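You operate a simulated robot arm through the tools that you are given. There is no shell and no other tool. Be economical: measure what you need, move in short steps, check, and stop when the job is done.

You are at the controls of a simulated robot arm. One attempt, no reset.

Task
Leak test the bottle on the ring: grey mat if TIGHT, yellow mat if LEAK.
Fine: three strokes under the dome, the dome back where it stood. Set down upright: clear dome, short pink bottle.

It is judged by the outcome, as a careful person would: the job done as asked, and still so three seconds after it is handed in. It fails if anything else is knocked over, pushed out of place, dropped, spilled or broken.

Robot
A 6-joint arm with a two-finger parallel gripper, fixed in place. Base frame: the origin is at the foot of the arm, x ahead of it, y to its left, z up; the work surface is at about z = 0. Readings come in mm, rad, newtons and seconds.
With the tool pointing down near the work surface it reaches from about 140 to 580 mm from the base axis. Its first joint turns from -1.152 to 1.152 rad. Payload 2.1 kg.
The TCP is the grasp point between the finger pads, 30 mm short of the fingertips. In the tool frame z runs along the fingers and y along their closing line. Largest opening 94 mm; finger width 28, thickness 10; the body of the gripper, 50 by 96 mm, starts 55 mm behind the TCP.
Orientation is that of the tool frame in the base frame, as a unit quaternion [x, y, z, w]. With the fingers straight down and closing along the base's y, the tool's x points along the base's -x, its y along +y and its z along -z.

Tools
- The arm moves only by the tool drive_tool. Its argument "increments" is a list that holds one entry, the list of rows, each a list of 7 numbers: the shift along the base's x, y, z in mm, then the turn, a rotation vector about the base's x, y, z in rad, then the opening, from 0 (shut) to 1 (fully open). In form: [[[tx, ty, tz, wx, wy, wz, fingers], ...]]. A call has 1 to 20 rows; each row is the pose to reach, as a shift and turn from the pose commanded when the call began. Each row takes 0.2 s and may step no farther than 50 mm and 0.15 rad from the row before; otherwise, or with a gripper value out of range, the whole call is refused. A pose out of reach is approached as far as the arm can. The call stops where the force on the tool passes 40 N (or 10 N more than at its start, if that is more) or the arm is blocked; 0.2 s more then pass. The fingers move at their own pace (about 72 mm/s each) and stop on an object; they squeeze with about 23 N. The grip force told is the motor's: it shows also when the fingers shut on nothing. Time passes only in rows, and 0.2 s behind the last, so rows that repeat a pose let the fingers close. The reply holds the time, the measured pose of the TCP, the force on the tool along the base axes, the opening and the grip force, in the units named above and with some noise, with the torque about the TCP (base axes, N m) and any sound that the robot's microphone picked up.
- Cameras (640 x 400 px; columns grow to the right, rows downward): "scene" is fixed at [59.1, -392, 494.8]; the picture's right is [0.64, -0.77, 0.00], its down [-0.35, -0.30, -0.89] and it looks along [0.68, 0.57, -0.46] (base axes); focal length 214 px, centre (320, 200). "wrist" rides on the gripper at [76, 14, -102] in the tool frame; the picture's right is [-0.18, 0.98, 0.00], its down [-0.75, -0.14, -0.64] and it looks along [-0.63, -0.12, 0.77] (tool axes); focal length 243 px, centre (320, 200). There is no depth. A picture from a camera that has moved, and an enlarged one, comes with that camera's place and axes in the base frame and with its lens. The place of the scene camera against the robot may be out by one fixed shift of up to 18 mm in any direction.
- snapshot(camera): a new picture of that camera. No time passes.
- close_up(camera, box): a new picture of the part [left, top, right, bottom] of that camera's present view, enlarged. No time passes.
- sign_off(): hands the job in; it is judged then, once.

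Work in short steps. Places have to be worked out from the pictures, the camera data and where the tool is seen: move nearer, look again, correct. Check each grasp and each placing, and mend what went wrong. You have 120 turns and 64 pictures in all, those below and enlarged ones among them. Open the gripper and draw the arm clear of the work before you hand the job in, unless the task says otherwise; then end with one line.

The tools are called after ">>>" as name(argument=value, ...) on one line, values as JSON. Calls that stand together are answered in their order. drive_tool: Moves the arm, as the interface text tells. Its arguments: {"type":"object","properties":{"increments":{"type":"array"}},"required":["increments"]} The other tools are called the same way: snapshot (camera) takes a picture; close_up (camera, box) takes an enlarged picture of a part of a camera's view; sign_off () hands the job in.

At the start:

```text
time: 0.0
position: [252.9, 131.7, 461.3]
tcp_rot: [0.0, 1.0, 0.0, 0.0]
contact_force: [0.2, 0.3, -0.4]
torque: [-0.01, -0.01, 0.0]
opening: 94.1
grip_force: 0.0
```

scene: 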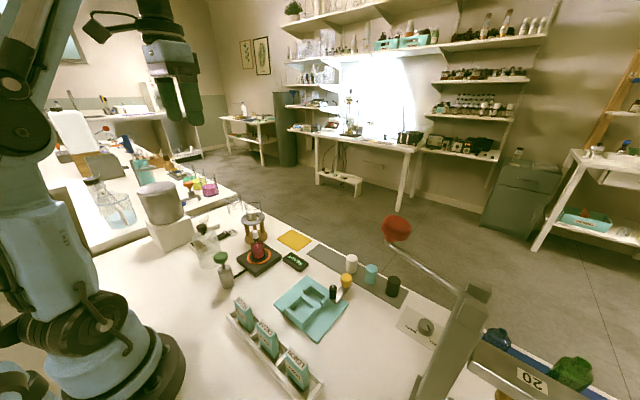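
wrist: 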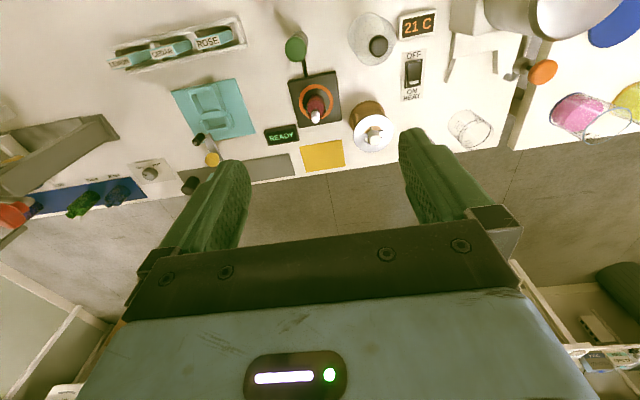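

I start with enlarged views of the workspace to identify the ring, bottle, dome, pump and mats.

>>> close_up(camera="scene", box=[180, 180, 340, 280])

>>> close_up(camera="scene", box=[260, 230, 460, 355])

>>> close_up(camera="wrist", box=[100, 0, 420, 200])

```text
4.00 times, centred on (260, 230) of scene
camera zoom: at [59.1, -392.0, 494.8], right [0.64, -0.77, 0.0], down [-0.35, -0.3, -0.89], along [0.68, 0.57, -0.46], focal length 858 px, centre (560, 80)
```

zoom: 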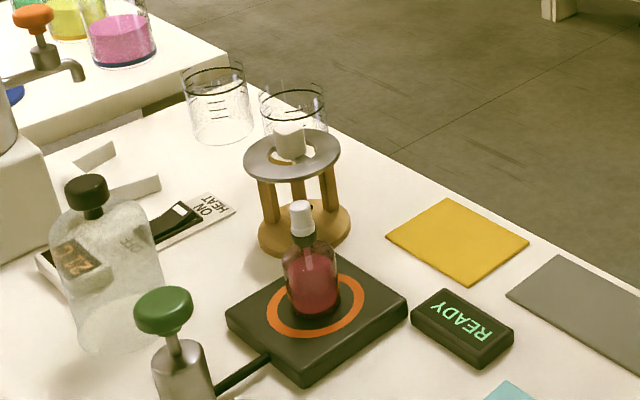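

```text
3.20 times, centred on (360, 292) of scene
camera zoom: at [59.1, -392.0, 494.8], right [0.64, -0.77, 0.0], down [-0.35, -0.3, -0.89], along [0.68, 0.57, -0.46], focal length 686 px, centre (192, -96)
```

zoom: 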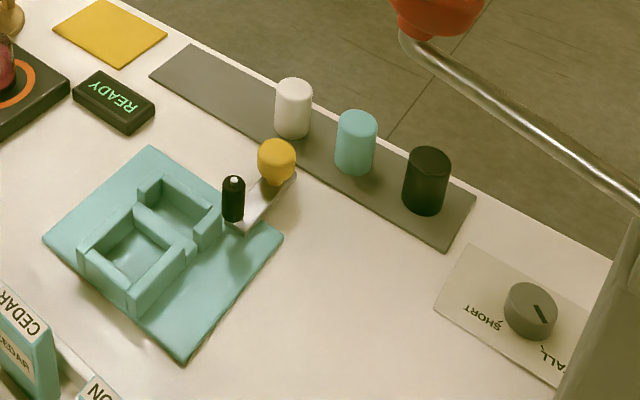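

```text
2.00 times, centred on (260, 100) of wrist
camera zoom: at [177.3, 145.5, 562.2], right [0.18, 0.98, 0.0], down [0.75, -0.14, 0.64], along [0.63, -0.12, -0.77], focal length 485 px, centre (440, 400)
```

zoom: 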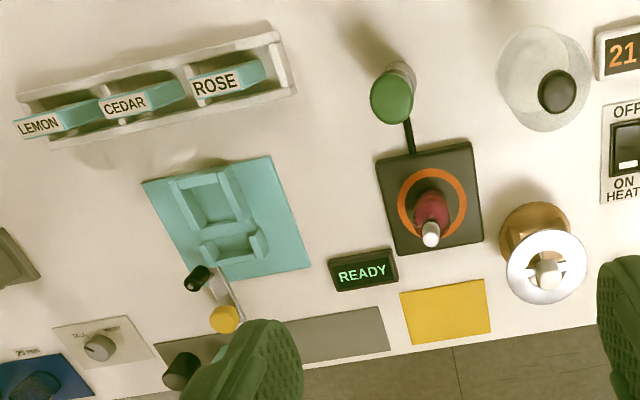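

The test station: orange ring at about (345,102) with the bottle, green-knobbed pump at about (235,92), clear dome with dark knob at about (257,228). I move above the dome and look closer, staying high.

>>> drive_tool(increments=[[[0, 24, -40, 0, 0, 0, 1], [0, 48, -80, 0, 0, 0, 1], [0, 72, -120, 0, 0, 0, 1], [0, 96, -160, 0, 0, 0, 1], [0, 96, -200, 0, 0, 0, 1], [0, 96, -200, 0, 0, 0, 1]]])

>>> snapshot(camera="wrist")

>>> snapshot(camera="scene")

```text
time: 1.4
position: [253.7, 228.9, 262.7]
tcp_rot: [0.0, 1.0, 0.001, 0.0]
contact_force: [0.1, -0.5, 0.9]
torque: [0.0, 0.03, -0.01]
opening: 94.0
grip_force: 0.0
```

```text
58 pictures are left
camera wrist: at [177.7, 242.3, 364.3], right [0.18, 0.98, 0.0], down [0.75, -0.14, 0.64], along [0.63, -0.12, -0.77], focal length 243 px, centre (320, 200)
```

wrist: 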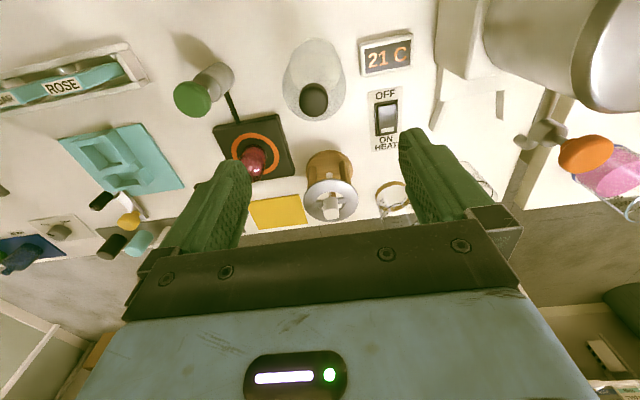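

```text
57 pictures are left
```

scene: 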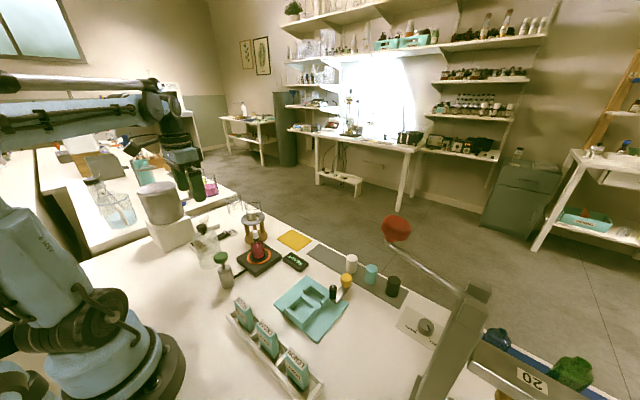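

Triangulating the knob from both wrist views gives its top at about (251.5, 222, 120). I zoom to see knob size, and the scene view for its profile.

>>> close_up(camera="wrist", box=[160, 20, 400, 170])

>>> close_up(camera="scene", box=[180, 205, 276, 295])

>>> close_up(camera="scene", box=[380, 290, 470, 350])

```text
2.67 times, centred on (280, 95) of wrist
camera zoom: at [177.7, 242.3, 364.3], right [0.18, 0.98, 0.0], down [0.75, -0.14, 0.64], along [0.63, -0.12, -0.77], focal length 647 px, centre (427, 480)
```

zoom: 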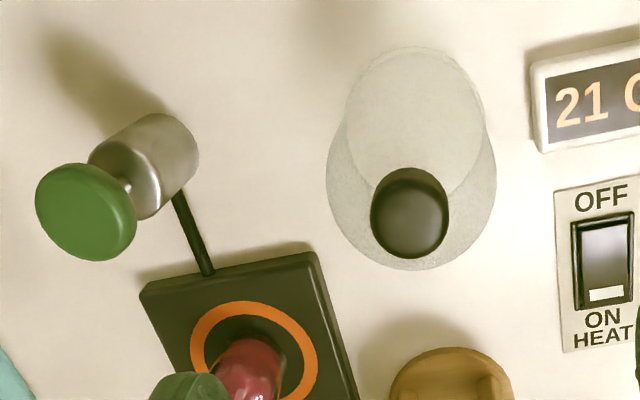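

```text
4.44 times, centred on (228, 250) of scene
camera zoom: at [59.1, -392.0, 494.8], right [0.64, -0.77, 0.0], down [-0.35, -0.3, -0.89], along [0.68, 0.57, -0.46], focal length 953 px, centre (729, -22)
```

zoom: 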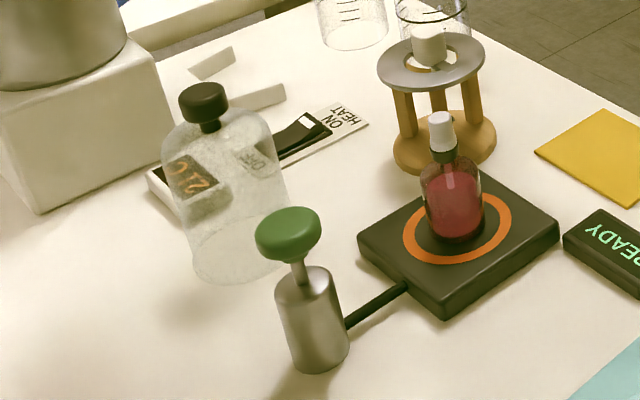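

```text
6.67 times, centred on (425, 320) of scene
camera zoom: at [59.1, -392.0, 494.8], right [0.64, -0.77, 0.0], down [-0.35, -0.3, -0.89], along [0.68, 0.57, -0.46], focal length 1430 px, centre (-380, -600)
```

zoom: 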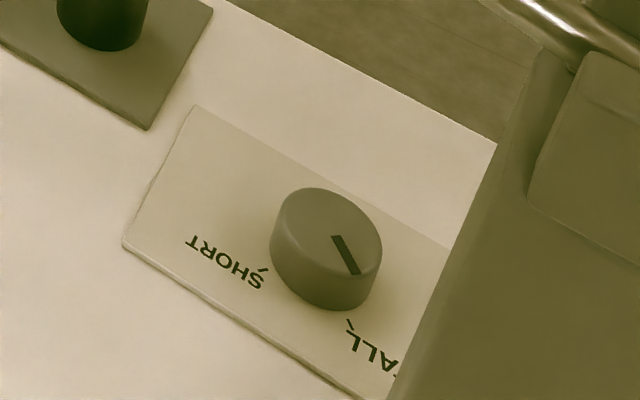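

The SHORT/TALL dial belongs to the other lever station, so I leave it. Dome knob is about 28 mm wide, z ≈ 100–120, with glass top near z ≈ 91, so fingertips must stay above about 95. I align over it and descend partway.

>>> drive_tool(increments=[[[-1, -3, -30, 0, 0, 0, 0.65], [-2, -6, -60, 0, 0, 0, 0.65], [-2, -6, -85, 0, 0, 0, 0.65], [-2, -6, -85, 0, 0, 0, 0.65]]])

>>> snapshot(camera="wrist")

>>> close_up(camera="scene", box=[170, 175, 266, 265])

```text
time: 2.4
position: [250.7, 222.7, 176.7]
tcp_rot: [0.0, 1.0, 0.0, 0.0]
contact_force: [0.5, 0.0, 0.3]
torque: [0.03, -0.04, -0.03]
opening: 61.2
grip_force: 0.0
```

```text
53 pictures are left
camera wrist: at [175.2, 236.2, 277.5], right [0.18, 0.98, 0.0], down [0.75, -0.14, 0.64], along [0.63, -0.12, -0.77], focal length 243 px, centre (320, 200)
```

wrist: 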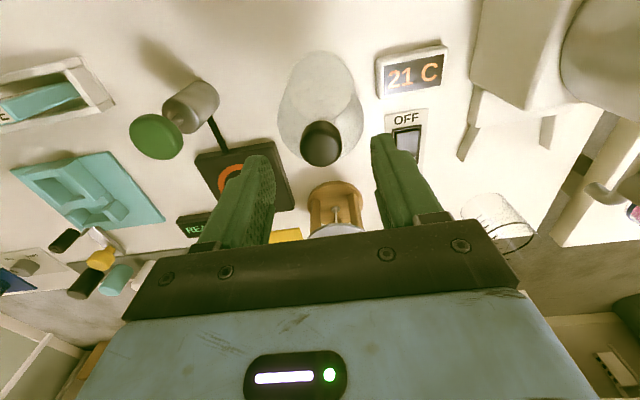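

```text
4.44 times, centred on (218, 220) of scene
camera zoom: at [59.1, -392.0, 494.8], right [0.64, -0.77, 0.0], down [-0.35, -0.3, -0.89], along [0.68, 0.57, -0.46], focal length 953 px, centre (773, 111)
```

zoom: 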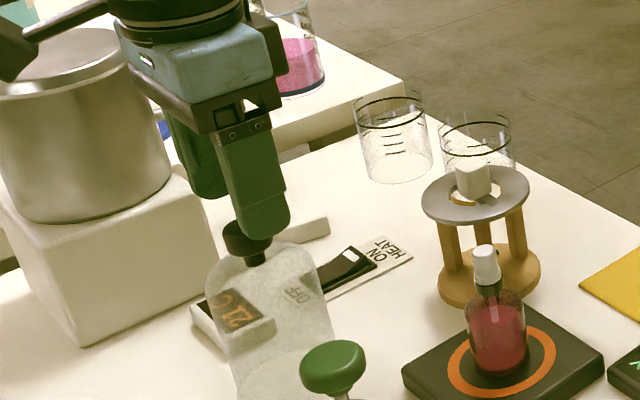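

The knob re-measures to (251.5, 222.3), aligned with the tool. I descend 49 mm to TCP z ≈ 127 and close.

>>> drive_tool(increments=[[[0, 0, -25, 0, 0, 0, 0.65], [0, 0, -40, 0, 0, 0, 0.65], [0, 0, -49, 0, 0, 0, 0.65], [0, 0, -49, 0, 0, 0, 0.1], [0, 0, -49, 0, 0, 0, 0.1], [0, 0, -49, 0, 0, 0, 0.1]]])

>>> close_up(camera="scene", box=[170, 185, 266, 275])

```text
time: 3.1
position: [251.6, 223.7, 137.1]
tcp_rot: [0.0, 1.0, 0.0, 0.0]
contact_force: [-1.1, -1.0, 12.8]
torque: [0.08, 0.07, 0.06]
opening: 60.8
grip_force: 0.0
stopped in row 3: the force on the tool passed its limit at 73 N (the readings are from after the stop); the commanded pose is now the measured one
```

```text
4.44 times, centred on (218, 230) of scene
camera zoom: at [59.1, -392.0, 494.7], right [0.64, -0.77, 0.0], down [-0.35, -0.3, -0.89], along [0.68, 0.57, -0.46], focal length 953 px, centre (773, 67)
```

zoom: 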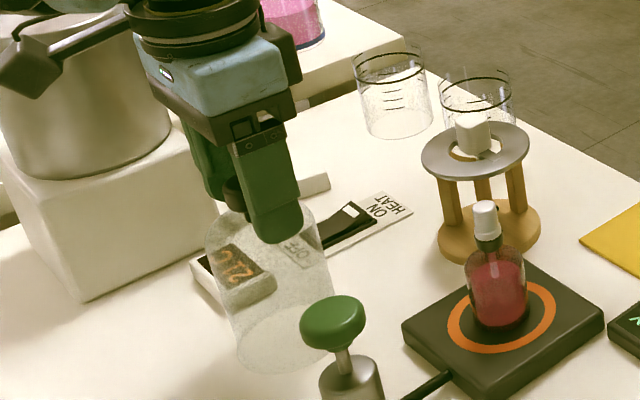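

The fingertips touched the dome's glass at z ≈ 107 (it's taller than I judged); it looks undisturbed. I lift 2 mm and close on the knob there.

>>> drive_tool(increments=[[[0, -1, 2.5, 0, 0, 0, 0.65], [0, -1, 2.5, 0, 0, 0, 0.1], [0, -1, 2.5, 0, 0, 0, 0.1], [0, -1, 2.5, 0, 0, 0, 0.1], [0, -1, 2.5, 0, 0, 0, 0.1]]])

>>> snapshot(camera="wrist")

>>> close_up(camera="scene", box=[180, 205, 244, 265])

```text
time: 4.3
position: [251.0, 222.0, 139.4]
tcp_rot: [0.0, 1.0, -0.002, 0.0]
contact_force: [0.7, -0.4, -0.7]
torque: [0.0, -0.01, -0.01]
opening: 26.9
grip_force: 23.1
```

```text
50 pictures are left
camera wrist: at [175.5, 236.0, 241.5], right [0.18, 0.98, 0.0], down [0.76, -0.14, 0.64], along [0.63, -0.12, -0.77], focal length 243 px, centre (320, 200)
```

wrist: 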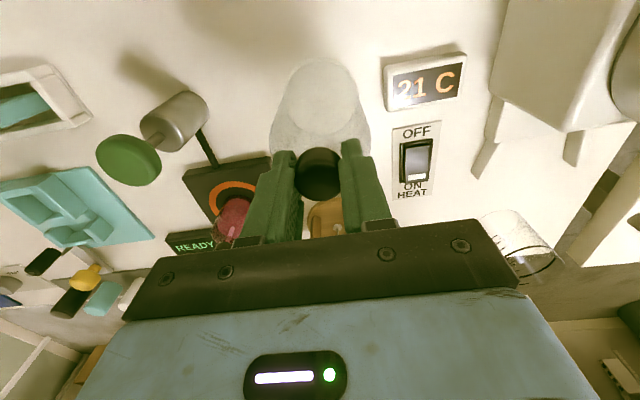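

```text
6.67 times, centred on (212, 235) of scene
camera zoom: at [59.1, -391.9, 494.8], right [0.64, -0.77, 0.0], down [-0.35, -0.3, -0.89], along [0.68, 0.57, -0.46], focal length 1430 px, centre (1040, -33)
```

zoom: 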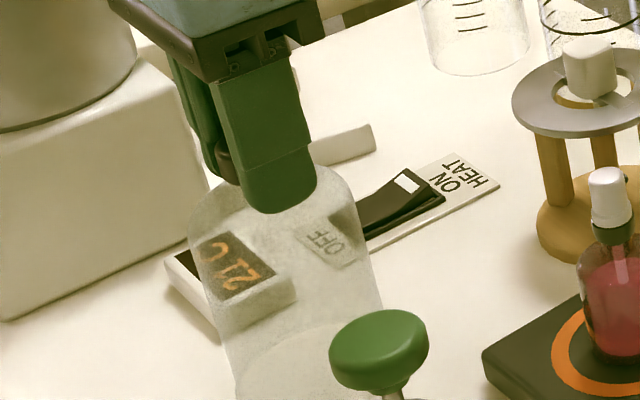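

Knob held at 27 mm (home pose: TCP 251.0, 222.1, 139.4). I lift it gently first and check.

>>> drive_tool(increments=[[[0, 0, 8, 0, 0, 0, 0.1], [0, 0, 25, 0, 0, 0, 0.1], [0, 0, 60, 0, 0, 0, 0.1], [0, 0, 100, 0, 0, 0, 0.1], [0, 0, 150, 0, 0, 0, 0.1], [0, 0, 150, 0, 0, 0, 0.1], [0, 0, 150, 0, 0, 0, 0.1]]])

>>> snapshot(camera="wrist")

>>> close_up(camera="scene", box=[160, 145, 320, 295])

```text
time: 5.9
position: [252.2, 220.7, 292.8]
tcp_rot: [0.001, 1.0, 0.0, -0.001]
contact_force: [0.6, 0.6, -0.9]
torque: [0.01, 0.03, -0.02]
opening: 27.0
grip_force: 23.5
```

```text
48 pictures are left
camera wrist: at [176.5, 235.1, 393.9], right [0.18, 0.98, 0.0], down [0.76, -0.14, 0.64], along [0.63, -0.12, -0.77], focal length 243 px, centre (320, 200)
```

wrist: 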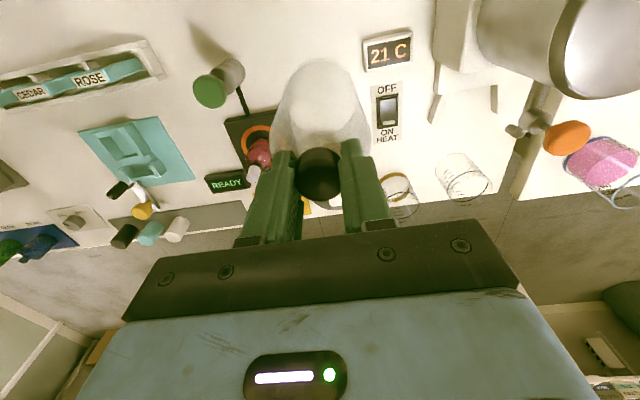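

```text
2.67 times, centred on (240, 220) of scene
camera zoom: at [59.1, -392.0, 494.8], right [0.64, -0.77, 0.0], down [-0.35, -0.3, -0.89], along [0.68, 0.57, -0.46], focal length 572 px, centre (533, 147)
```

zoom: 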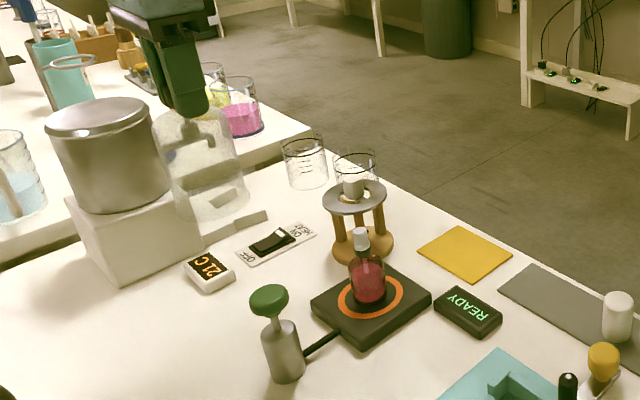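

Dome is held securely. I zoom on the ring from here to pin its centre and the bottle's.

>>> close_up(camera="wrist", box=[190, 60, 310, 210])

>>> close_up(camera="scene", box=[220, 220, 300, 290])

```text
2.67 times, centred on (250, 135) of wrist
camera zoom: at [176.5, 235.1, 393.9], right [0.18, 0.98, 0.0], down [0.76, -0.14, 0.64], along [0.63, -0.12, -0.77], focal length 647 px, centre (507, 373)
```

zoom: 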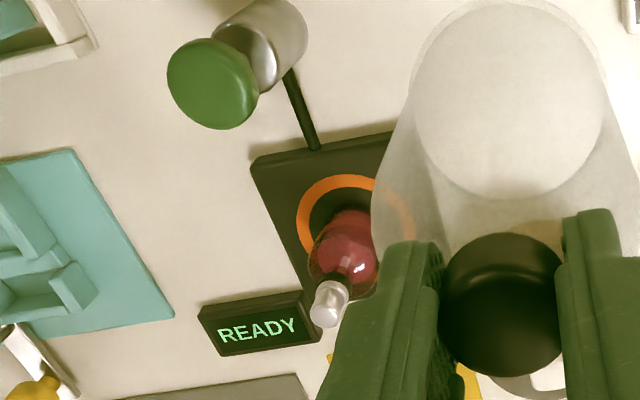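

```text
5.71 times, centred on (260, 255) of scene
camera zoom: at [59.1, -392.0, 494.8], right [0.64, -0.77, 0.0], down [-0.35, -0.3, -0.89], along [0.68, 0.57, -0.46], focal length 1226 px, centre (663, -114)
```

zoom: 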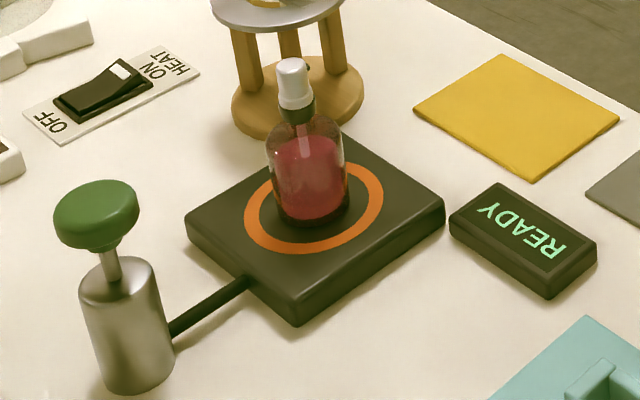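

Dome (~66 mm wide) matches the ring. I carry the dome high to the far side of the ring so I can see the ring unobstructed from a second angle.

>>> drive_tool(increments=[[[15, -35, 10, 0, 0, 0, 0.1], [30, -70, 10, 0, 0, 0, 0.1], [45, -105, 10, 0, 0, 0, 0.1], [60, -140, 10, 0, 0, 0, 0.1], [75, -175, 10, 0, 0, 0, 0.1], [88, -205, 10, 0, 0, 0, 0.1], [88, -210, 10, 0, 0, 0, 0.1], [88, -210, 10, 0, 0, 0, 0.1]]])

>>> close_up(camera="wrist", box=[280, 0, 480, 125])

```text
time: 7.7
position: [339.1, 11.3, 300.1]
tcp_rot: [-0.001, 1.0, 0.0, -0.001]
contact_force: [-1.0, -0.7, -1.4]
torque: [0.02, -0.01, 0.01]
opening: 27.0
grip_force: 23.4
```

```text
3.20 times, centred on (380, 62) of wrist
camera zoom: at [262.9, 24.9, 401.9], right [0.18, 0.98, 0.0], down [0.76, -0.14, 0.64], along [0.63, -0.12, -0.77], focal length 776 px, centre (128, 640)
```

zoom: 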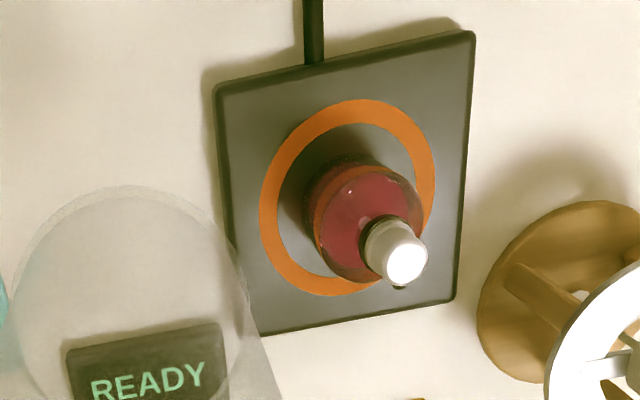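

Ring centre comes to (347, 104.4), plate top about z = 20. I move the dome over it, staying high, then check by reading.

>>> drive_tool(increments=[[[3, 35, 0, 0, 0, 0, 0.1], [6, 70, 0, 0, 0, 0, 0.1], [7.5, 92.7, 0, 0, 0, 0, 0.1], [7.5, 92.7, 0, 0, 0, 0, 0.1], [7.5, 92.7, 0, 0, 0, 0, 0.1]]])

>>> close_up(camera="scene", box=[200, 150, 328, 290])

>>> close_up(camera="wrist", box=[220, 30, 420, 210])

```text
time: 8.9
position: [345.7, 105.7, 300.4]
tcp_rot: [0.001, 1.0, 0.0, 0.0]
contact_force: [0.0, -0.1, -0.9]
torque: [-0.05, 0.0, 0.0]
opening: 26.8
grip_force: 22.6
```

```text
2.86 times, centred on (264, 220) of scene
camera zoom: at [59.2, -391.9, 494.8], right [0.64, -0.77, 0.0], down [-0.35, -0.3, -0.89], along [0.68, 0.57, -0.46], focal length 613 px, centre (480, 143)
```

zoom: 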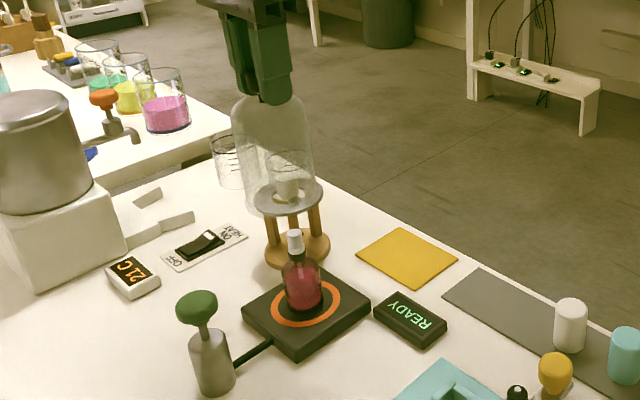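

```text
2.22 times, centred on (320, 120) of wrist
camera zoom: at [269.8, 118.7, 401.5], right [0.18, 0.98, 0.0], down [0.76, -0.14, 0.64], along [0.63, -0.12, -0.77], focal length 539 px, centre (320, 378)
```

zoom: 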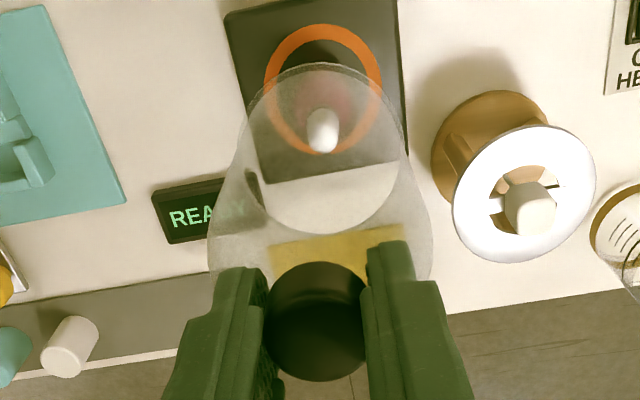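

Accounting for perspective bias, the ring is at about (349, 104.7) and the dome base at about (345, 106). I correct by (+3.5, −1) and lower 25 mm, still above the bottle cap, then re-check.

>>> drive_tool(increments=[[[3.5, -1, -10, 0, 0, 0, 0.1], [3.5, -1, -25, 0, 0, 0, 0.1], [3.5, -1, -25, 0, 0, 0, 0.1], [3.5, -1, -25, 0, 0, 0, 0.1]]])

>>> close_up(camera="wrist", box=[240, 20, 400, 120])

>>> close_up(camera="scene", box=[220, 190, 300, 290])

```text
time: 9.9
position: [349.6, 104.0, 275.9]
tcp_rot: [0.0, 1.0, -0.001, 0.0]
contact_force: [0.4, 0.3, -0.4]
torque: [-0.01, 0.0, 0.02]
opening: 26.9
grip_force: 23.0
```

```text
4.00 times, centred on (320, 70) of wrist
camera zoom: at [273.9, 118.0, 377.1], right [0.18, 0.98, 0.0], down [0.76, -0.14, 0.64], along [0.63, -0.12, -0.77], focal length 970 px, centre (320, 720)
```

zoom: 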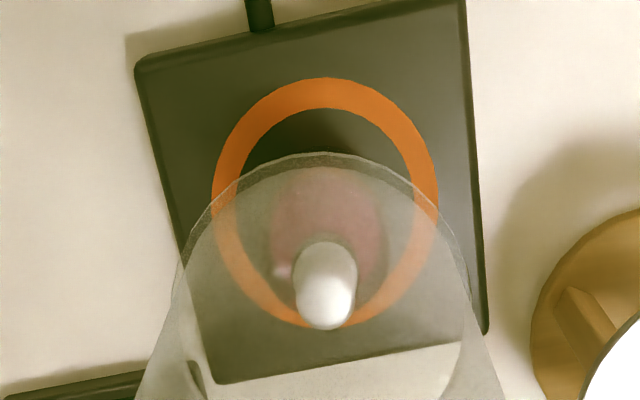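

```text
4.00 times, centred on (260, 240) of scene
camera zoom: at [59.1, -392.0, 494.8], right [0.64, -0.77, 0.0], down [-0.35, -0.3, -0.89], along [0.68, 0.57, -0.46], focal length 858 px, centre (560, 40)
```

zoom: 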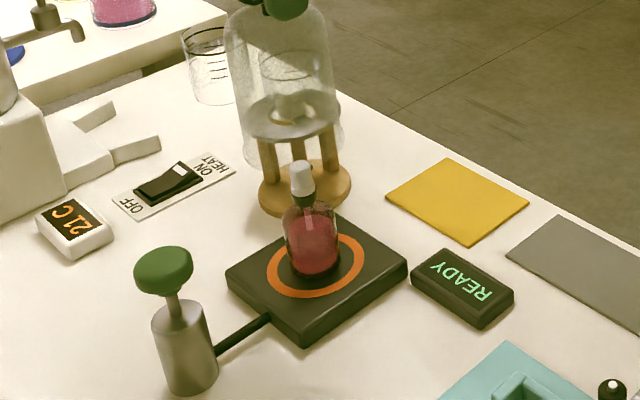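

Rim and ring line up to within about 2 mm. I lower the dome over the bottle to about 6 mm above the plate, with a +1 mm x trim.

>>> drive_tool(increments=[[[1, 0.3, -15, 0, 0, 0, 0.1], [1, 0.3, -32, 0, 0, 0, 0.1], [1, 0.3, -52, 0, 0, 0, 0.1], [1, 0.3, -72, 0, 0, 0, 0.1], [1, 0.3, -92, 0, 0, 0, 0.1], [1, 0.3, -104, 0, 0, 0, 0.1], [1, 0.3, -110, 0, 0, 0, 0.1], [1, 0.3, -110, 0, 0, 0, 0.1]]])

>>> close_up(camera="scene", box=[220, 200, 300, 290])

```text
time: 11.7
position: [351.4, 102.8, 165.1]
tcp_rot: [0.0, 1.0, -0.001, 0.0]
contact_force: [0.2, -0.2, -0.1]
torque: [0.0, 0.02, -0.01]
opening: 26.8
grip_force: 23.3
```

```text
4.44 times, centred on (260, 245) of scene
camera zoom: at [59.1, -392.0, 494.8], right [0.64, -0.77, 0.0], down [-0.35, -0.3, -0.89], along [0.68, 0.57, -0.46], focal length 953 px, centre (587, 0)
```

zoom: 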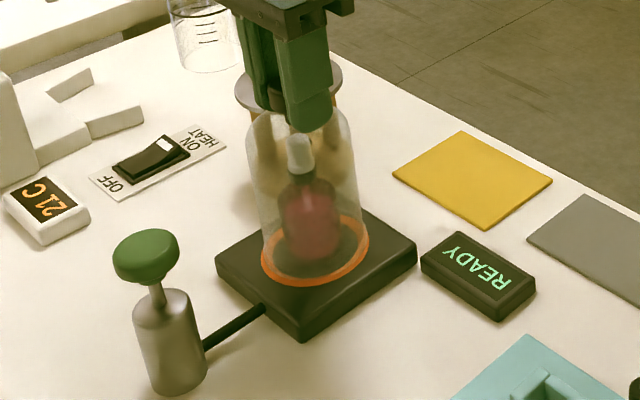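

The dome is over the bottle, well aligned with the ring, with no contact yet. I lower in small steps until it seats.

>>> drive_tool(increments=[[[0, 0, -2, 0, 0, 0, 0.1], [0, 0, -4, 0, 0, 0, 0.1], [0, 0, -5, 0, 0, 0, 0.1], [0, 0, -5, 0, 0, 0, 0.1]]])

```text
time: 12.7
position: [351.5, 104.6, 158.9]
tcp_rot: [0.0, 1.0, -0.001, 0.0]
contact_force: [1.1, 0.6, -1.0]
torque: [-0.02, 0.02, 0.01]
opening: 26.8
grip_force: 23.2
```

>>> drive_tool(increments=[[[0, 0, -1, 0, 0, 0, 0.1], [0, 0, -2, 0, 0, 0, 0.1], [0, 0, -3, 0, 0, 0, 0.1], [0, 0, -3, 0, 0, 0, 0.1]]])

>>> close_up(camera="scene", box=[230, 210, 290, 280])

```text
time: 13.7
position: [350.8, 105.4, 157.1]
tcp_rot: [0.0, 1.0, 0.001, -0.001]
contact_force: [0.1, 1.8, 36.7]
torque: [0.12, 0.06, 0.05]
opening: 27.0
grip_force: 22.9
```

```text
5.71 times, centred on (260, 245) of scene
camera zoom: at [59.0, -392.0, 494.7], right [0.64, -0.77, 0.0], down [-0.35, -0.29, -0.89], along [0.68, 0.57, -0.46], focal length 1226 px, centre (663, -57)
```

zoom: 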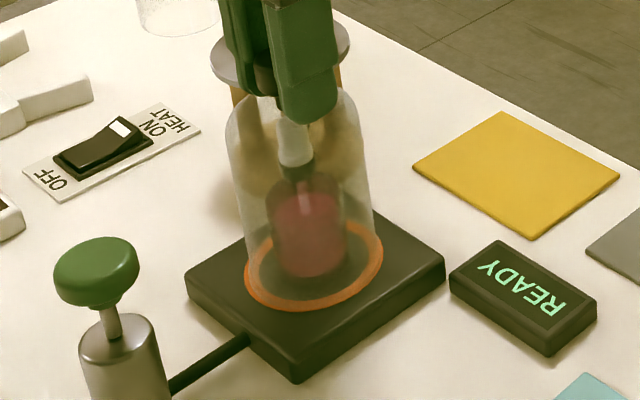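

Seated on the ring (contact force 37 N). I relax, release, and rise straight up.

>>> drive_tool(increments=[[[0, 0, 1.5, 0, 0, 0, 0.1], [0, 0, 1.5, 0, 0, 0, 0.55], [0, 0, 1.5, 0, 0, 0, 0.55], [0, 0, 10, 0, 0, 0, 0.55], [0, 0, 40, 0, 0, 0, 0.55], [0, 0, 80, 0, 0, 0, 0.55], [0, 0, 110, 0, 0, 0, 0.55], [0, 0, 110, 0, 0, 0, 0.55]]])

>>> snapshot(camera="wrist")

>>> close_up(camera="scene", box=[190, 200, 310, 300])

```text
time: 15.5
position: [352.3, 102.3, 267.3]
tcp_rot: [0.0, 1.0, 0.0, -0.001]
contact_force: [0.6, 0.2, 0.5]
torque: [0.03, 0.02, 0.01]
opening: 51.6
grip_force: 0.1
```

```text
37 pictures are left
camera wrist: at [276.6, 116.4, 368.8], right [0.18, 0.98, 0.0], down [0.76, -0.14, 0.64], along [0.63, -0.12, -0.77], focal length 243 px, centre (320, 200)
```

wrist: 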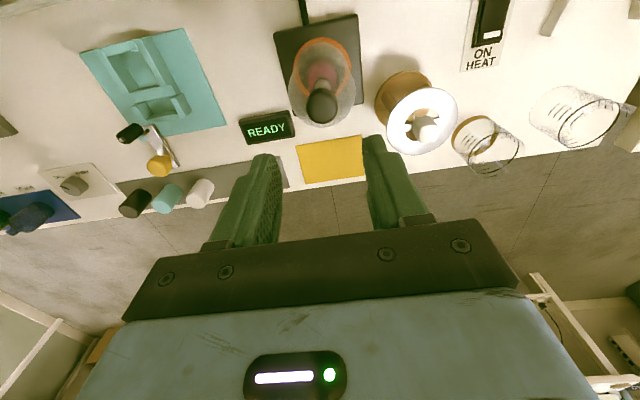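

```text
4.00 times, centred on (250, 250) of scene
camera zoom: at [59.1, -392.0, 494.8], right [0.64, -0.77, 0.0], down [-0.35, -0.3, -0.89], along [0.68, 0.57, -0.46], focal length 858 px, centre (600, 0)
```

zoom: 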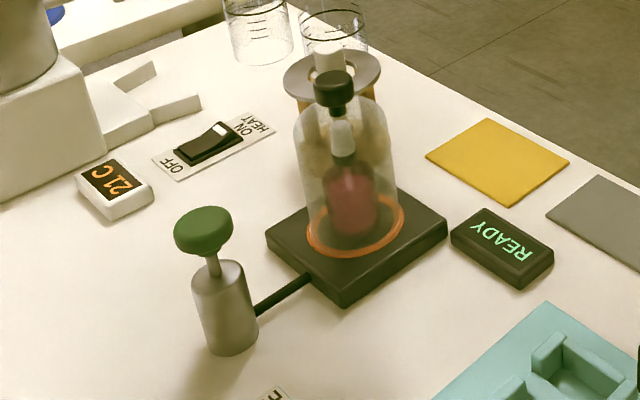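

Dome is centred on the ring. Pump knob triangulates to (235.5, 94.4), top z ≈ 99. I shut the fingers and move over it, checking before pressing.

>>> drive_tool(increments=[[[-40, -3, 0, 0, 0, 0, 0], [-80, -6, 0, 0, 0, 0, 0], [-116, -8.5, -20, 0, 0, 0, 0], [-116, -8.5, -60, 0, 0, 0, 0], [-116, -8.5, -100, 0, 0, 0, 0], [-116, -8.5, -115, 0, 0, 0, 0], [-116, -8.5, -115, 0, 0, 0, 0]]])

>>> close_up(camera="wrist", box=[220, 60, 420, 210])

>>> close_up(camera="scene", box=[190, 210, 310, 300])

```text
time: 17.1
position: [235.5, 95.4, 151.2]
tcp_rot: [0.001, 1.0, -0.002, -0.001]
contact_force: [0.4, -0.2, -1.2]
torque: [-0.03, -0.03, 0.0]
opening: 0.0
grip_force: 22.8
```

```text
2.67 times, centred on (320, 135) of wrist
camera zoom: at [160.1, 109.6, 253.2], right [0.18, 0.98, 0.0], down [0.76, -0.14, 0.64], along [0.63, -0.12, -0.77], focal length 647 px, centre (320, 373)
```

zoom: 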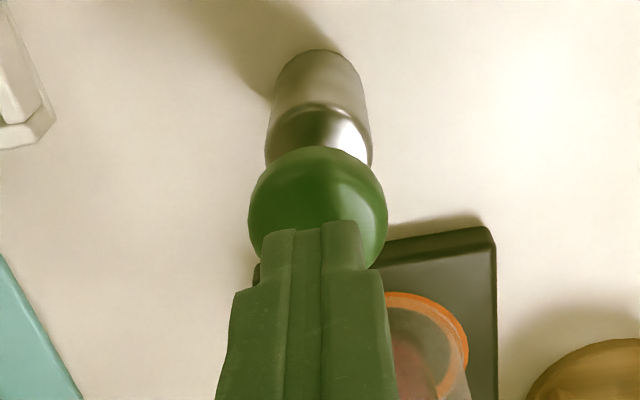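

```text
4.44 times, centred on (250, 255) of scene
camera zoom: at [59.1, -392.0, 494.8], right [0.64, -0.77, 0.0], down [-0.35, -0.3, -0.89], along [0.68, 0.57, -0.46], focal length 953 px, centre (631, -44)
```

zoom: 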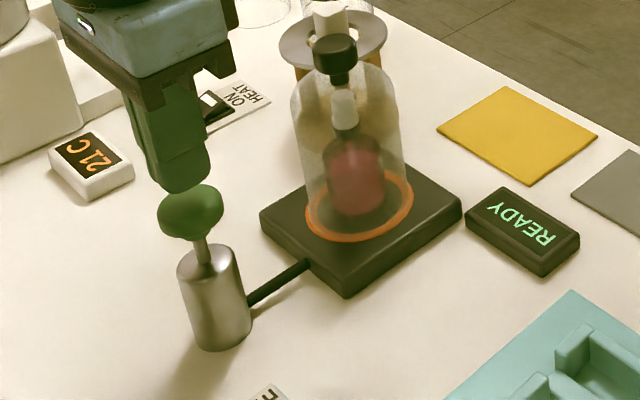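

Centred over the pump knob. First stroke: lower slowly until it bottoms out and see the force.

>>> drive_tool(increments=[[[0, -0.5, -10, 0, 0, 0, 0], [0, -0.5, -18, 0, 0, 0, 0], [0, -0.5, -22, 0, 0, 0, 0], [0, -0.5, -26, 0, 0, 0, 0], [0, -0.5, -30, 0, 0, 0, 0], [0, -0.5, -34, 0, 0, 0, 0], [0, -0.5, -34, 0, 0, 0, 0]]])

>>> close_up(camera="scene", box=[190, 210, 310, 300])

```text
time: 18.7
position: [236.3, 94.7, 118.9]
tcp_rot: [0.0, 1.0, 0.0, 0.0]
contact_force: [1.3, -2.1, 5.6]
torque: [-0.06, -0.06, 0.02]
opening: 0.1
grip_force: 22.9
```

```text
4.44 times, centred on (250, 255) of scene
camera zoom: at [59.1, -392.0, 494.7], right [0.64, -0.77, 0.0], down [-0.35, -0.3, -0.89], along [0.68, 0.57, -0.46], focal length 953 px, centre (631, -44)
```

zoom: 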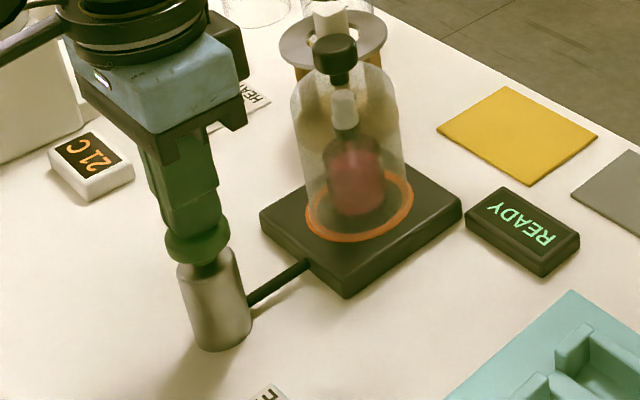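

Spring-loaded and nearly down (about 6 N). I press a few mm further to bottom it, reading any sound.

>>> drive_tool(increments=[[[0, 0, -3, 0, 0, 0, 0], [0, 0, -6, 0, 0, 0, 0], [0, 0, -8, 0, 0, 0, 0], [0, 0, -10, 0, 0, 0, 0], [0, 0, -12, 0, 0, 0, 0]]])

>>> close_up(camera="scene", box=[190, 210, 310, 300])

```text
time: 19.2
position: [236.0, 94.5, 116.6]
tcp_rot: [0.0, 1.0, -0.001, -0.002]
contact_force: [-4.6, -1.1, 32.9]
torque: [-0.05, 0.09, 0.01]
opening: 0.0
grip_force: 23.0
stopped in row 2: the force on the tool passed its limit at 46 N (the readings are from after the stop); the commanded pose is now the measured one
```

```text
4.44 times, centred on (250, 255) of scene
camera zoom: at [59.1, -392.0, 494.7], right [0.64, -0.77, 0.0], down [-0.35, -0.3, -0.89], along [0.68, 0.57, -0.46], focal length 953 px, centre (631, -44)
```

zoom: 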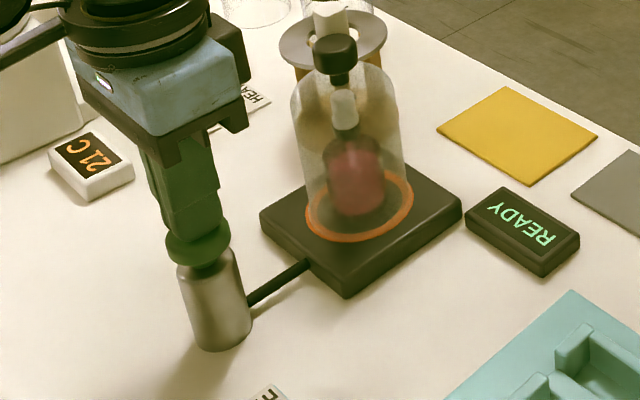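

Bottomed at TCP z ≈ 117. I rise fully clear and check the display.

>>> drive_tool(increments=[[[0, 0, 10, 0, 0, 0, 0], [0, 0, 22, 0, 0, 0, 0], [0, 0, 34, 0, 0, 0, 0], [0, 0, 34, 0, 0, 0, 0], [0, 0, 34, 0, 0, 0, 0]]])

>>> close_up(camera="scene", box=[190, 210, 310, 300])

```text
time: 20.4
position: [234.5, 94.7, 150.6]
tcp_rot: [0.0, 1.0, 0.0, -0.002]
contact_force: [1.0, 0.6, -0.4]
torque: [0.02, 0.01, -0.01]
opening: 0.0
grip_force: 23.0
```

```text
4.44 times, centred on (250, 255) of scene
camera zoom: at [59.1, -392.0, 494.8], right [0.64, -0.77, 0.0], down [-0.35, -0.3, -0.89], along [0.68, 0.57, -0.46], focal length 953 px, centre (631, -44)
```

zoom: 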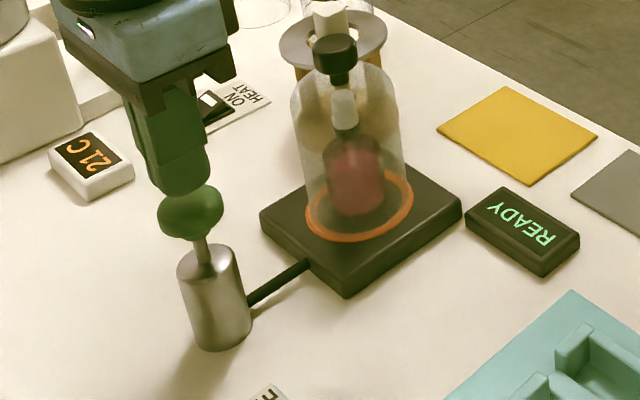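

The knob sprang back; display unchanged so far. Second stroke, pressing to the same depth and back up in one call.

>>> drive_tool(increments=[[[0.5, 0, -12, 0, 0, 0, 0], [0.5, 0, -20, 0, 0, 0, 0], [0.5, 0, -26, 0, 0, 0, 0], [0.5, 0, -31, 0, 0, 0, 0], [0.5, 0, -33.5, 0, 0, 0, 0], [0.5, 0, -33.5, 0, 0, 0, 0], [0.5, 0, -24, 0, 0, 0, 0], [0.5, 0, -12, 0, 0, 0, 0], [0.5, 0, 0, 0, 0, 0, 0], [0.5, 0, 0, 0, 0, 0, 0]]])

>>> close_up(camera="scene", box=[190, 210, 310, 300])

```text
time: 22.6
position: [236.3, 95.4, 148.9]
tcp_rot: [0.0, 1.0, -0.002, -0.002]
contact_force: [-0.1, 0.6, 0.1]
torque: [0.02, 0.0, 0.0]
opening: 0.0
grip_force: 22.7
```

```text
4.44 times, centred on (250, 255) of scene
camera zoom: at [59.1, -392.0, 494.8], right [0.64, -0.77, 0.0], down [-0.35, -0.3, -0.89], along [0.68, 0.57, -0.46], focal length 953 px, centre (631, -44)
```

zoom: 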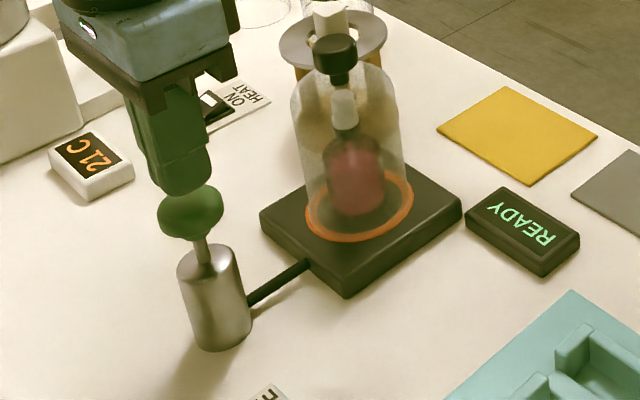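

Third stroke to the same depth, then up.

>>> drive_tool(increments=[[[0, 0, -12, 0, 0, 0, 0], [0, 0, -20, 0, 0, 0, 0], [0, 0, -26, 0, 0, 0, 0], [0, 0, -31, 0, 0, 0, 0], [0, 0, -33.5, 0, 0, 0, 0], [0, 0, -33.5, 0, 0, 0, 0]]])

>>> drive_tool(increments=[[[0, 0, 10, 0, 0, 0, 0], [0, 0, 22, 0, 0, 0, 0], [0, 0, 34, 0, 0, 0, 0], [0, 0, 34, 0, 0, 0, 0]]])

>>> close_up(camera="scene", box=[190, 210, 310, 300])

```text
time: 24.0
position: [234.8, 96.6, 115.4]
tcp_rot: [0.0, 1.0, -0.001, -0.002]
contact_force: [-8.8, 3.5, 34.4]
torque: [0.11, 0.27, 0.02]
opening: 0.1
grip_force: 23.1
```

```text
time: 25.0
position: [235.1, 94.6, 150.9]
tcp_rot: [0.0, 1.0, -0.001, -0.002]
contact_force: [0.4, 0.0, 0.2]
torque: [0.01, 0.0, 0.02]
opening: 0.1
grip_force: 22.9
```

```text
4.44 times, centred on (250, 255) of scene
camera zoom: at [59.1, -392.0, 494.8], right [0.64, -0.77, 0.0], down [-0.35, -0.3, -0.89], along [0.68, 0.57, -0.46], focal length 953 px, centre (631, -44)
```

zoom: 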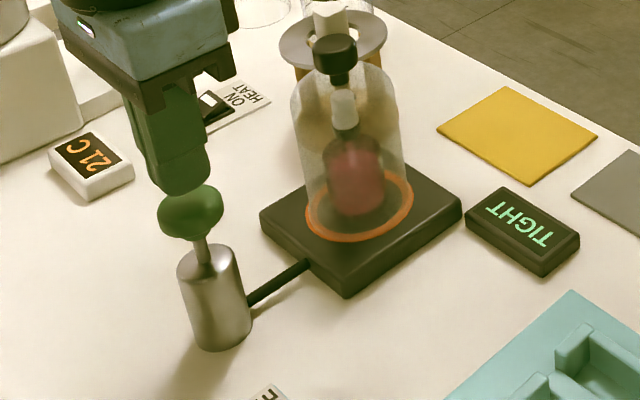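

Result: TIGHT → grey mat. Now return the dome: rise, open, go above its knob at about (351, 104).

>>> drive_tool(increments=[[[0, 0, 50, 0, 0, 0, 0.3], [0, 0, 90, 0, 0, 0, 0.6], [40, 3, 90, 0, 0, 0, 0.6], [80, 6, 90, 0, 0, 0, 0.6], [115.5, 9.2, 90, 0, 0, 0, 0.6], [115.5, 9.2, 90, 0, 0, 0, 0.6], [115.5, 9.2, 60, 0, 0, 0, 0.6], [115.5, 9.2, 60, 0, 0, 0, 0.6]]])

>>> snapshot(camera="wrist")

```text
time: 26.8
position: [351.0, 103.9, 208.9]
tcp_rot: [0.0, 1.0, -0.001, -0.002]
contact_force: [0.0, -0.2, 0.0]
torque: [0.0, 0.03, 0.01]
opening: 56.1
grip_force: 0.1
```

```text
28 pictures are left
camera wrist: at [275.6, 117.4, 310.7], right [0.18, 0.98, 0.0], down [0.76, -0.14, 0.64], along [0.63, -0.12, -0.77], focal length 243 px, centre (320, 200)
```

wrist: 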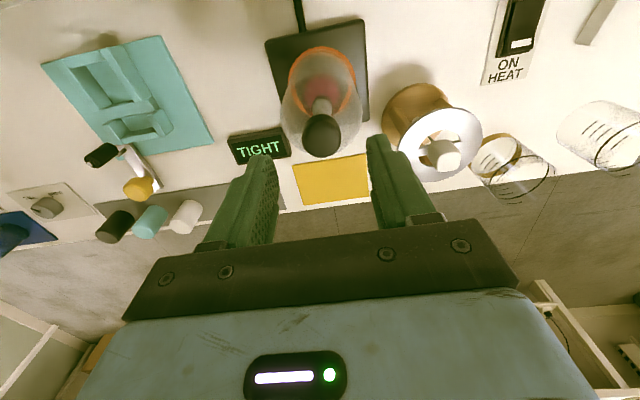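

Knob aligned, display TIGHT. Descend to the earlier grasp height (z ≈ 159) and close.

>>> drive_tool(increments=[[[0, 0, -25, 0, 0, 0, 0.6], [0, 0, -42, 0, 0, 0, 0.6], [0, 0, -50, 0, 0, 0, 0.6], [0, 0, -50, 0, 0, 0, 0.1], [0, 0, -50, 0, 0, 0, 0.1], [0, 0, -50, 0, 0, 0, 0.1], [0, 0, -50, 0, 0, 0, 0.1]]])

```text
time: 28.4
position: [352.5, 103.6, 158.5]
tcp_rot: [0.0, 1.0, -0.001, -0.002]
contact_force: [-0.1, 0.0, 0.7]
torque: [0.0, -0.01, -0.01]
opening: 26.8
grip_force: 22.9
```

Gripped at 27 mm. I lift straight up slowly so the dome clears the bottle.

>>> drive_tool(increments=[[[0, 0, 5, 0, 0, 0, 0.1], [0, 0, 20, 0, 0, 0, 0.1], [0, 0, 40, 0, 0, 0, 0.1], [0, 0, 65, 0, 0, 0, 0.1], [0, 0, 95, 0, 0, 0, 0.1], [0, 0, 125, 0, 0, 0, 0.1], [0, 0, 140, 0, 0, 0, 0.1], [0, 0, 140, 0, 0, 0, 0.1]]])

>>> close_up(camera="scene", box=[190, 160, 334, 300])

```text
time: 30.2
position: [349.9, 105.4, 299.9]
tcp_rot: [0.0, 1.0, -0.001, -0.002]
contact_force: [0.0, 0.0, -2.4]
torque: [-0.02, -0.03, -0.01]
opening: 26.7
grip_force: 23.0
```

```text
2.86 times, centred on (262, 230) of scene
camera zoom: at [59.2, -392.0, 494.8], right [0.64, -0.77, 0.0], down [-0.35, -0.3, -0.89], along [0.68, 0.57, -0.46], focal length 613 px, centre (486, 114)
```

zoom: 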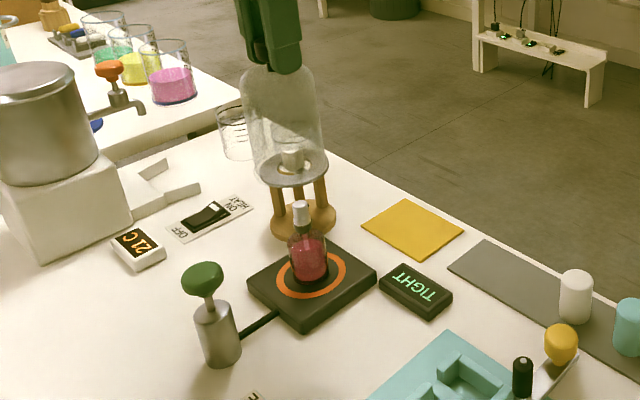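

Bottle stayed put. I carry the dome back towards its home (251.2, 222.3), high, then partly down.

>>> drive_tool(increments=[[[-25, 29, 0, 0, 0, 0, 0.1], [-50, 59, 0, 0, 0, 0, 0.1], [-75, 88, 0, 0, 0, 0, 0.1], [-100, 118, 0, 0, 0, 0, 0.1], [-100, 118, 0, 0, 0, 0, 0.1], [-100, 118, -40, 0, 0, 0, 0.1], [-100, 118, -80, 0, 0, 0, 0.1], [-100, 118, -120, 0, 0, 0, 0.1], [-100, 118, -140, 0, 0, 0, 0.1], [-100, 118, -152, 0, 0, 0, 0.1], [-100, 118, -152, 0, 0, 0, 0.1]]])

>>> close_up(camera="scene", box=[170, 185, 266, 275])

```text
time: 32.6
position: [250.6, 220.9, 146.1]
tcp_rot: [0.0, 1.0, -0.001, -0.002]
contact_force: [-0.1, 0.4, -0.8]
torque: [0.0, -0.02, 0.02]
opening: 26.8
grip_force: 22.9
```

```text
4.44 times, centred on (218, 230) of scene
camera zoom: at [59.1, -392.0, 494.8], right [0.64, -0.77, 0.0], down [-0.35, -0.3, -0.89], along [0.68, 0.57, -0.46], focal length 953 px, centre (773, 67)
```

zoom: 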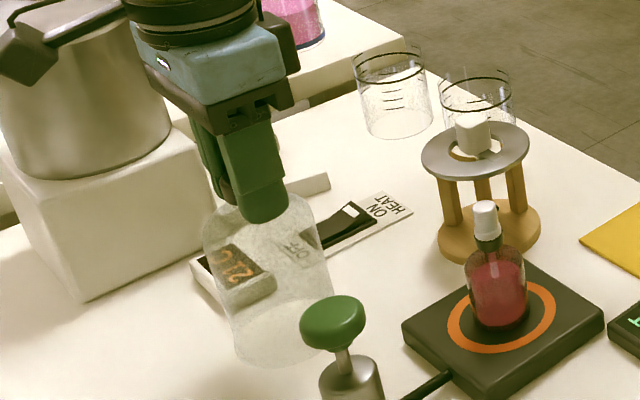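

The dome is 6–7 mm above its home, matching the earlier picture. I lower gently until it touches.

>>> drive_tool(increments=[[[0.3, 0.7, -3, 0, 0, 0, 0.1], [0.3, 0.7, -5, 0, 0, 0, 0.1], [0.3, 0.7, -6.5, 0, 0, 0, 0.1], [0.3, 0.7, -8, 0, 0, 0, 0.1], [0.3, 0.7, -9, 0, 0, 0, 0.1], [0.3, 0.7, -9, 0, 0, 0, 0.1]]])

```text
time: 34.0
position: [252.1, 222.8, 139.3]
tcp_rot: [0.001, 1.0, -0.001, -0.002]
contact_force: [-2.8, 1.3, 22.6]
torque: [0.01, 0.13, 0.04]
opening: 27.1
grip_force: 23.4
```

Contact with the table (23 N). Release and rise, then check.

>>> drive_tool(increments=[[[0, 0, 1, 0, 0, 0, 0.1], [0, 0, 1, 0, 0, 0, 0.6], [0, 0, 1, 0, 0, 0, 0.6], [0, 0, 10, 0, 0, 0, 0.6], [0, 0, 40, 0, 0, 0, 0.6], [0, 0, 80, 0, 0, 0, 0.6], [0, 0, 122, 0, 0, 0, 0.6], [0, 0, 122, 0, 0, 0, 0.6]]])

>>> snapshot(camera="wrist")

>>> close_up(camera="scene", box=[180, 205, 276, 295])

```text
time: 35.8
position: [251.6, 222.8, 261.4]
tcp_rot: [0.0, 1.0, 0.0, -0.002]
contact_force: [0.0, -0.8, -0.3]
torque: [0.02, 0.08, -0.01]
opening: 56.4
grip_force: 0.0
```

```text
25 pictures are left
camera wrist: at [176.2, 236.6, 363.1], right [0.18, 0.98, 0.0], down [0.76, -0.14, 0.64], along [0.63, -0.12, -0.77], focal length 243 px, centre (320, 200)
```

wrist: 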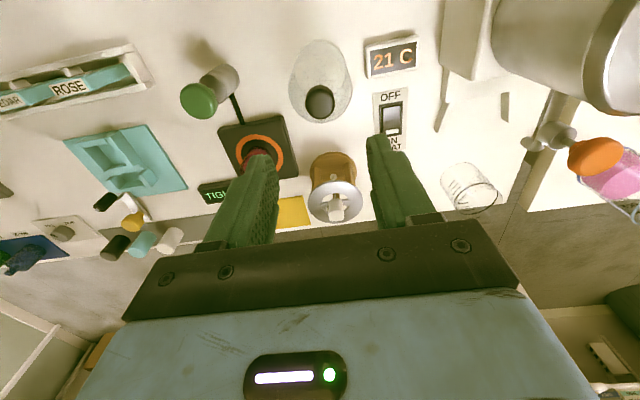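

```text
4.44 times, centred on (228, 250) of scene
camera zoom: at [59.1, -392.0, 494.8], right [0.64, -0.77, 0.0], down [-0.35, -0.3, -0.89], along [0.68, 0.57, -0.46], focal length 953 px, centre (729, -22)
```

zoom: 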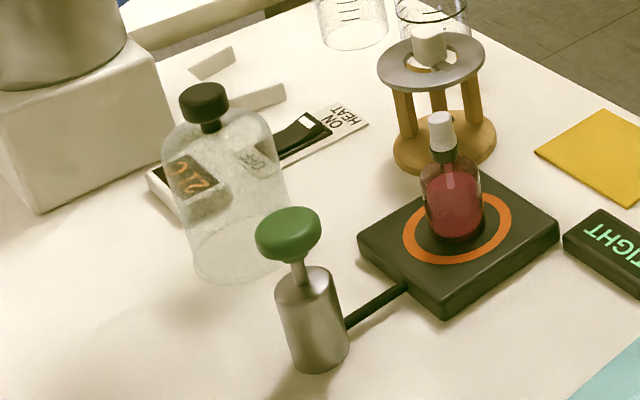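

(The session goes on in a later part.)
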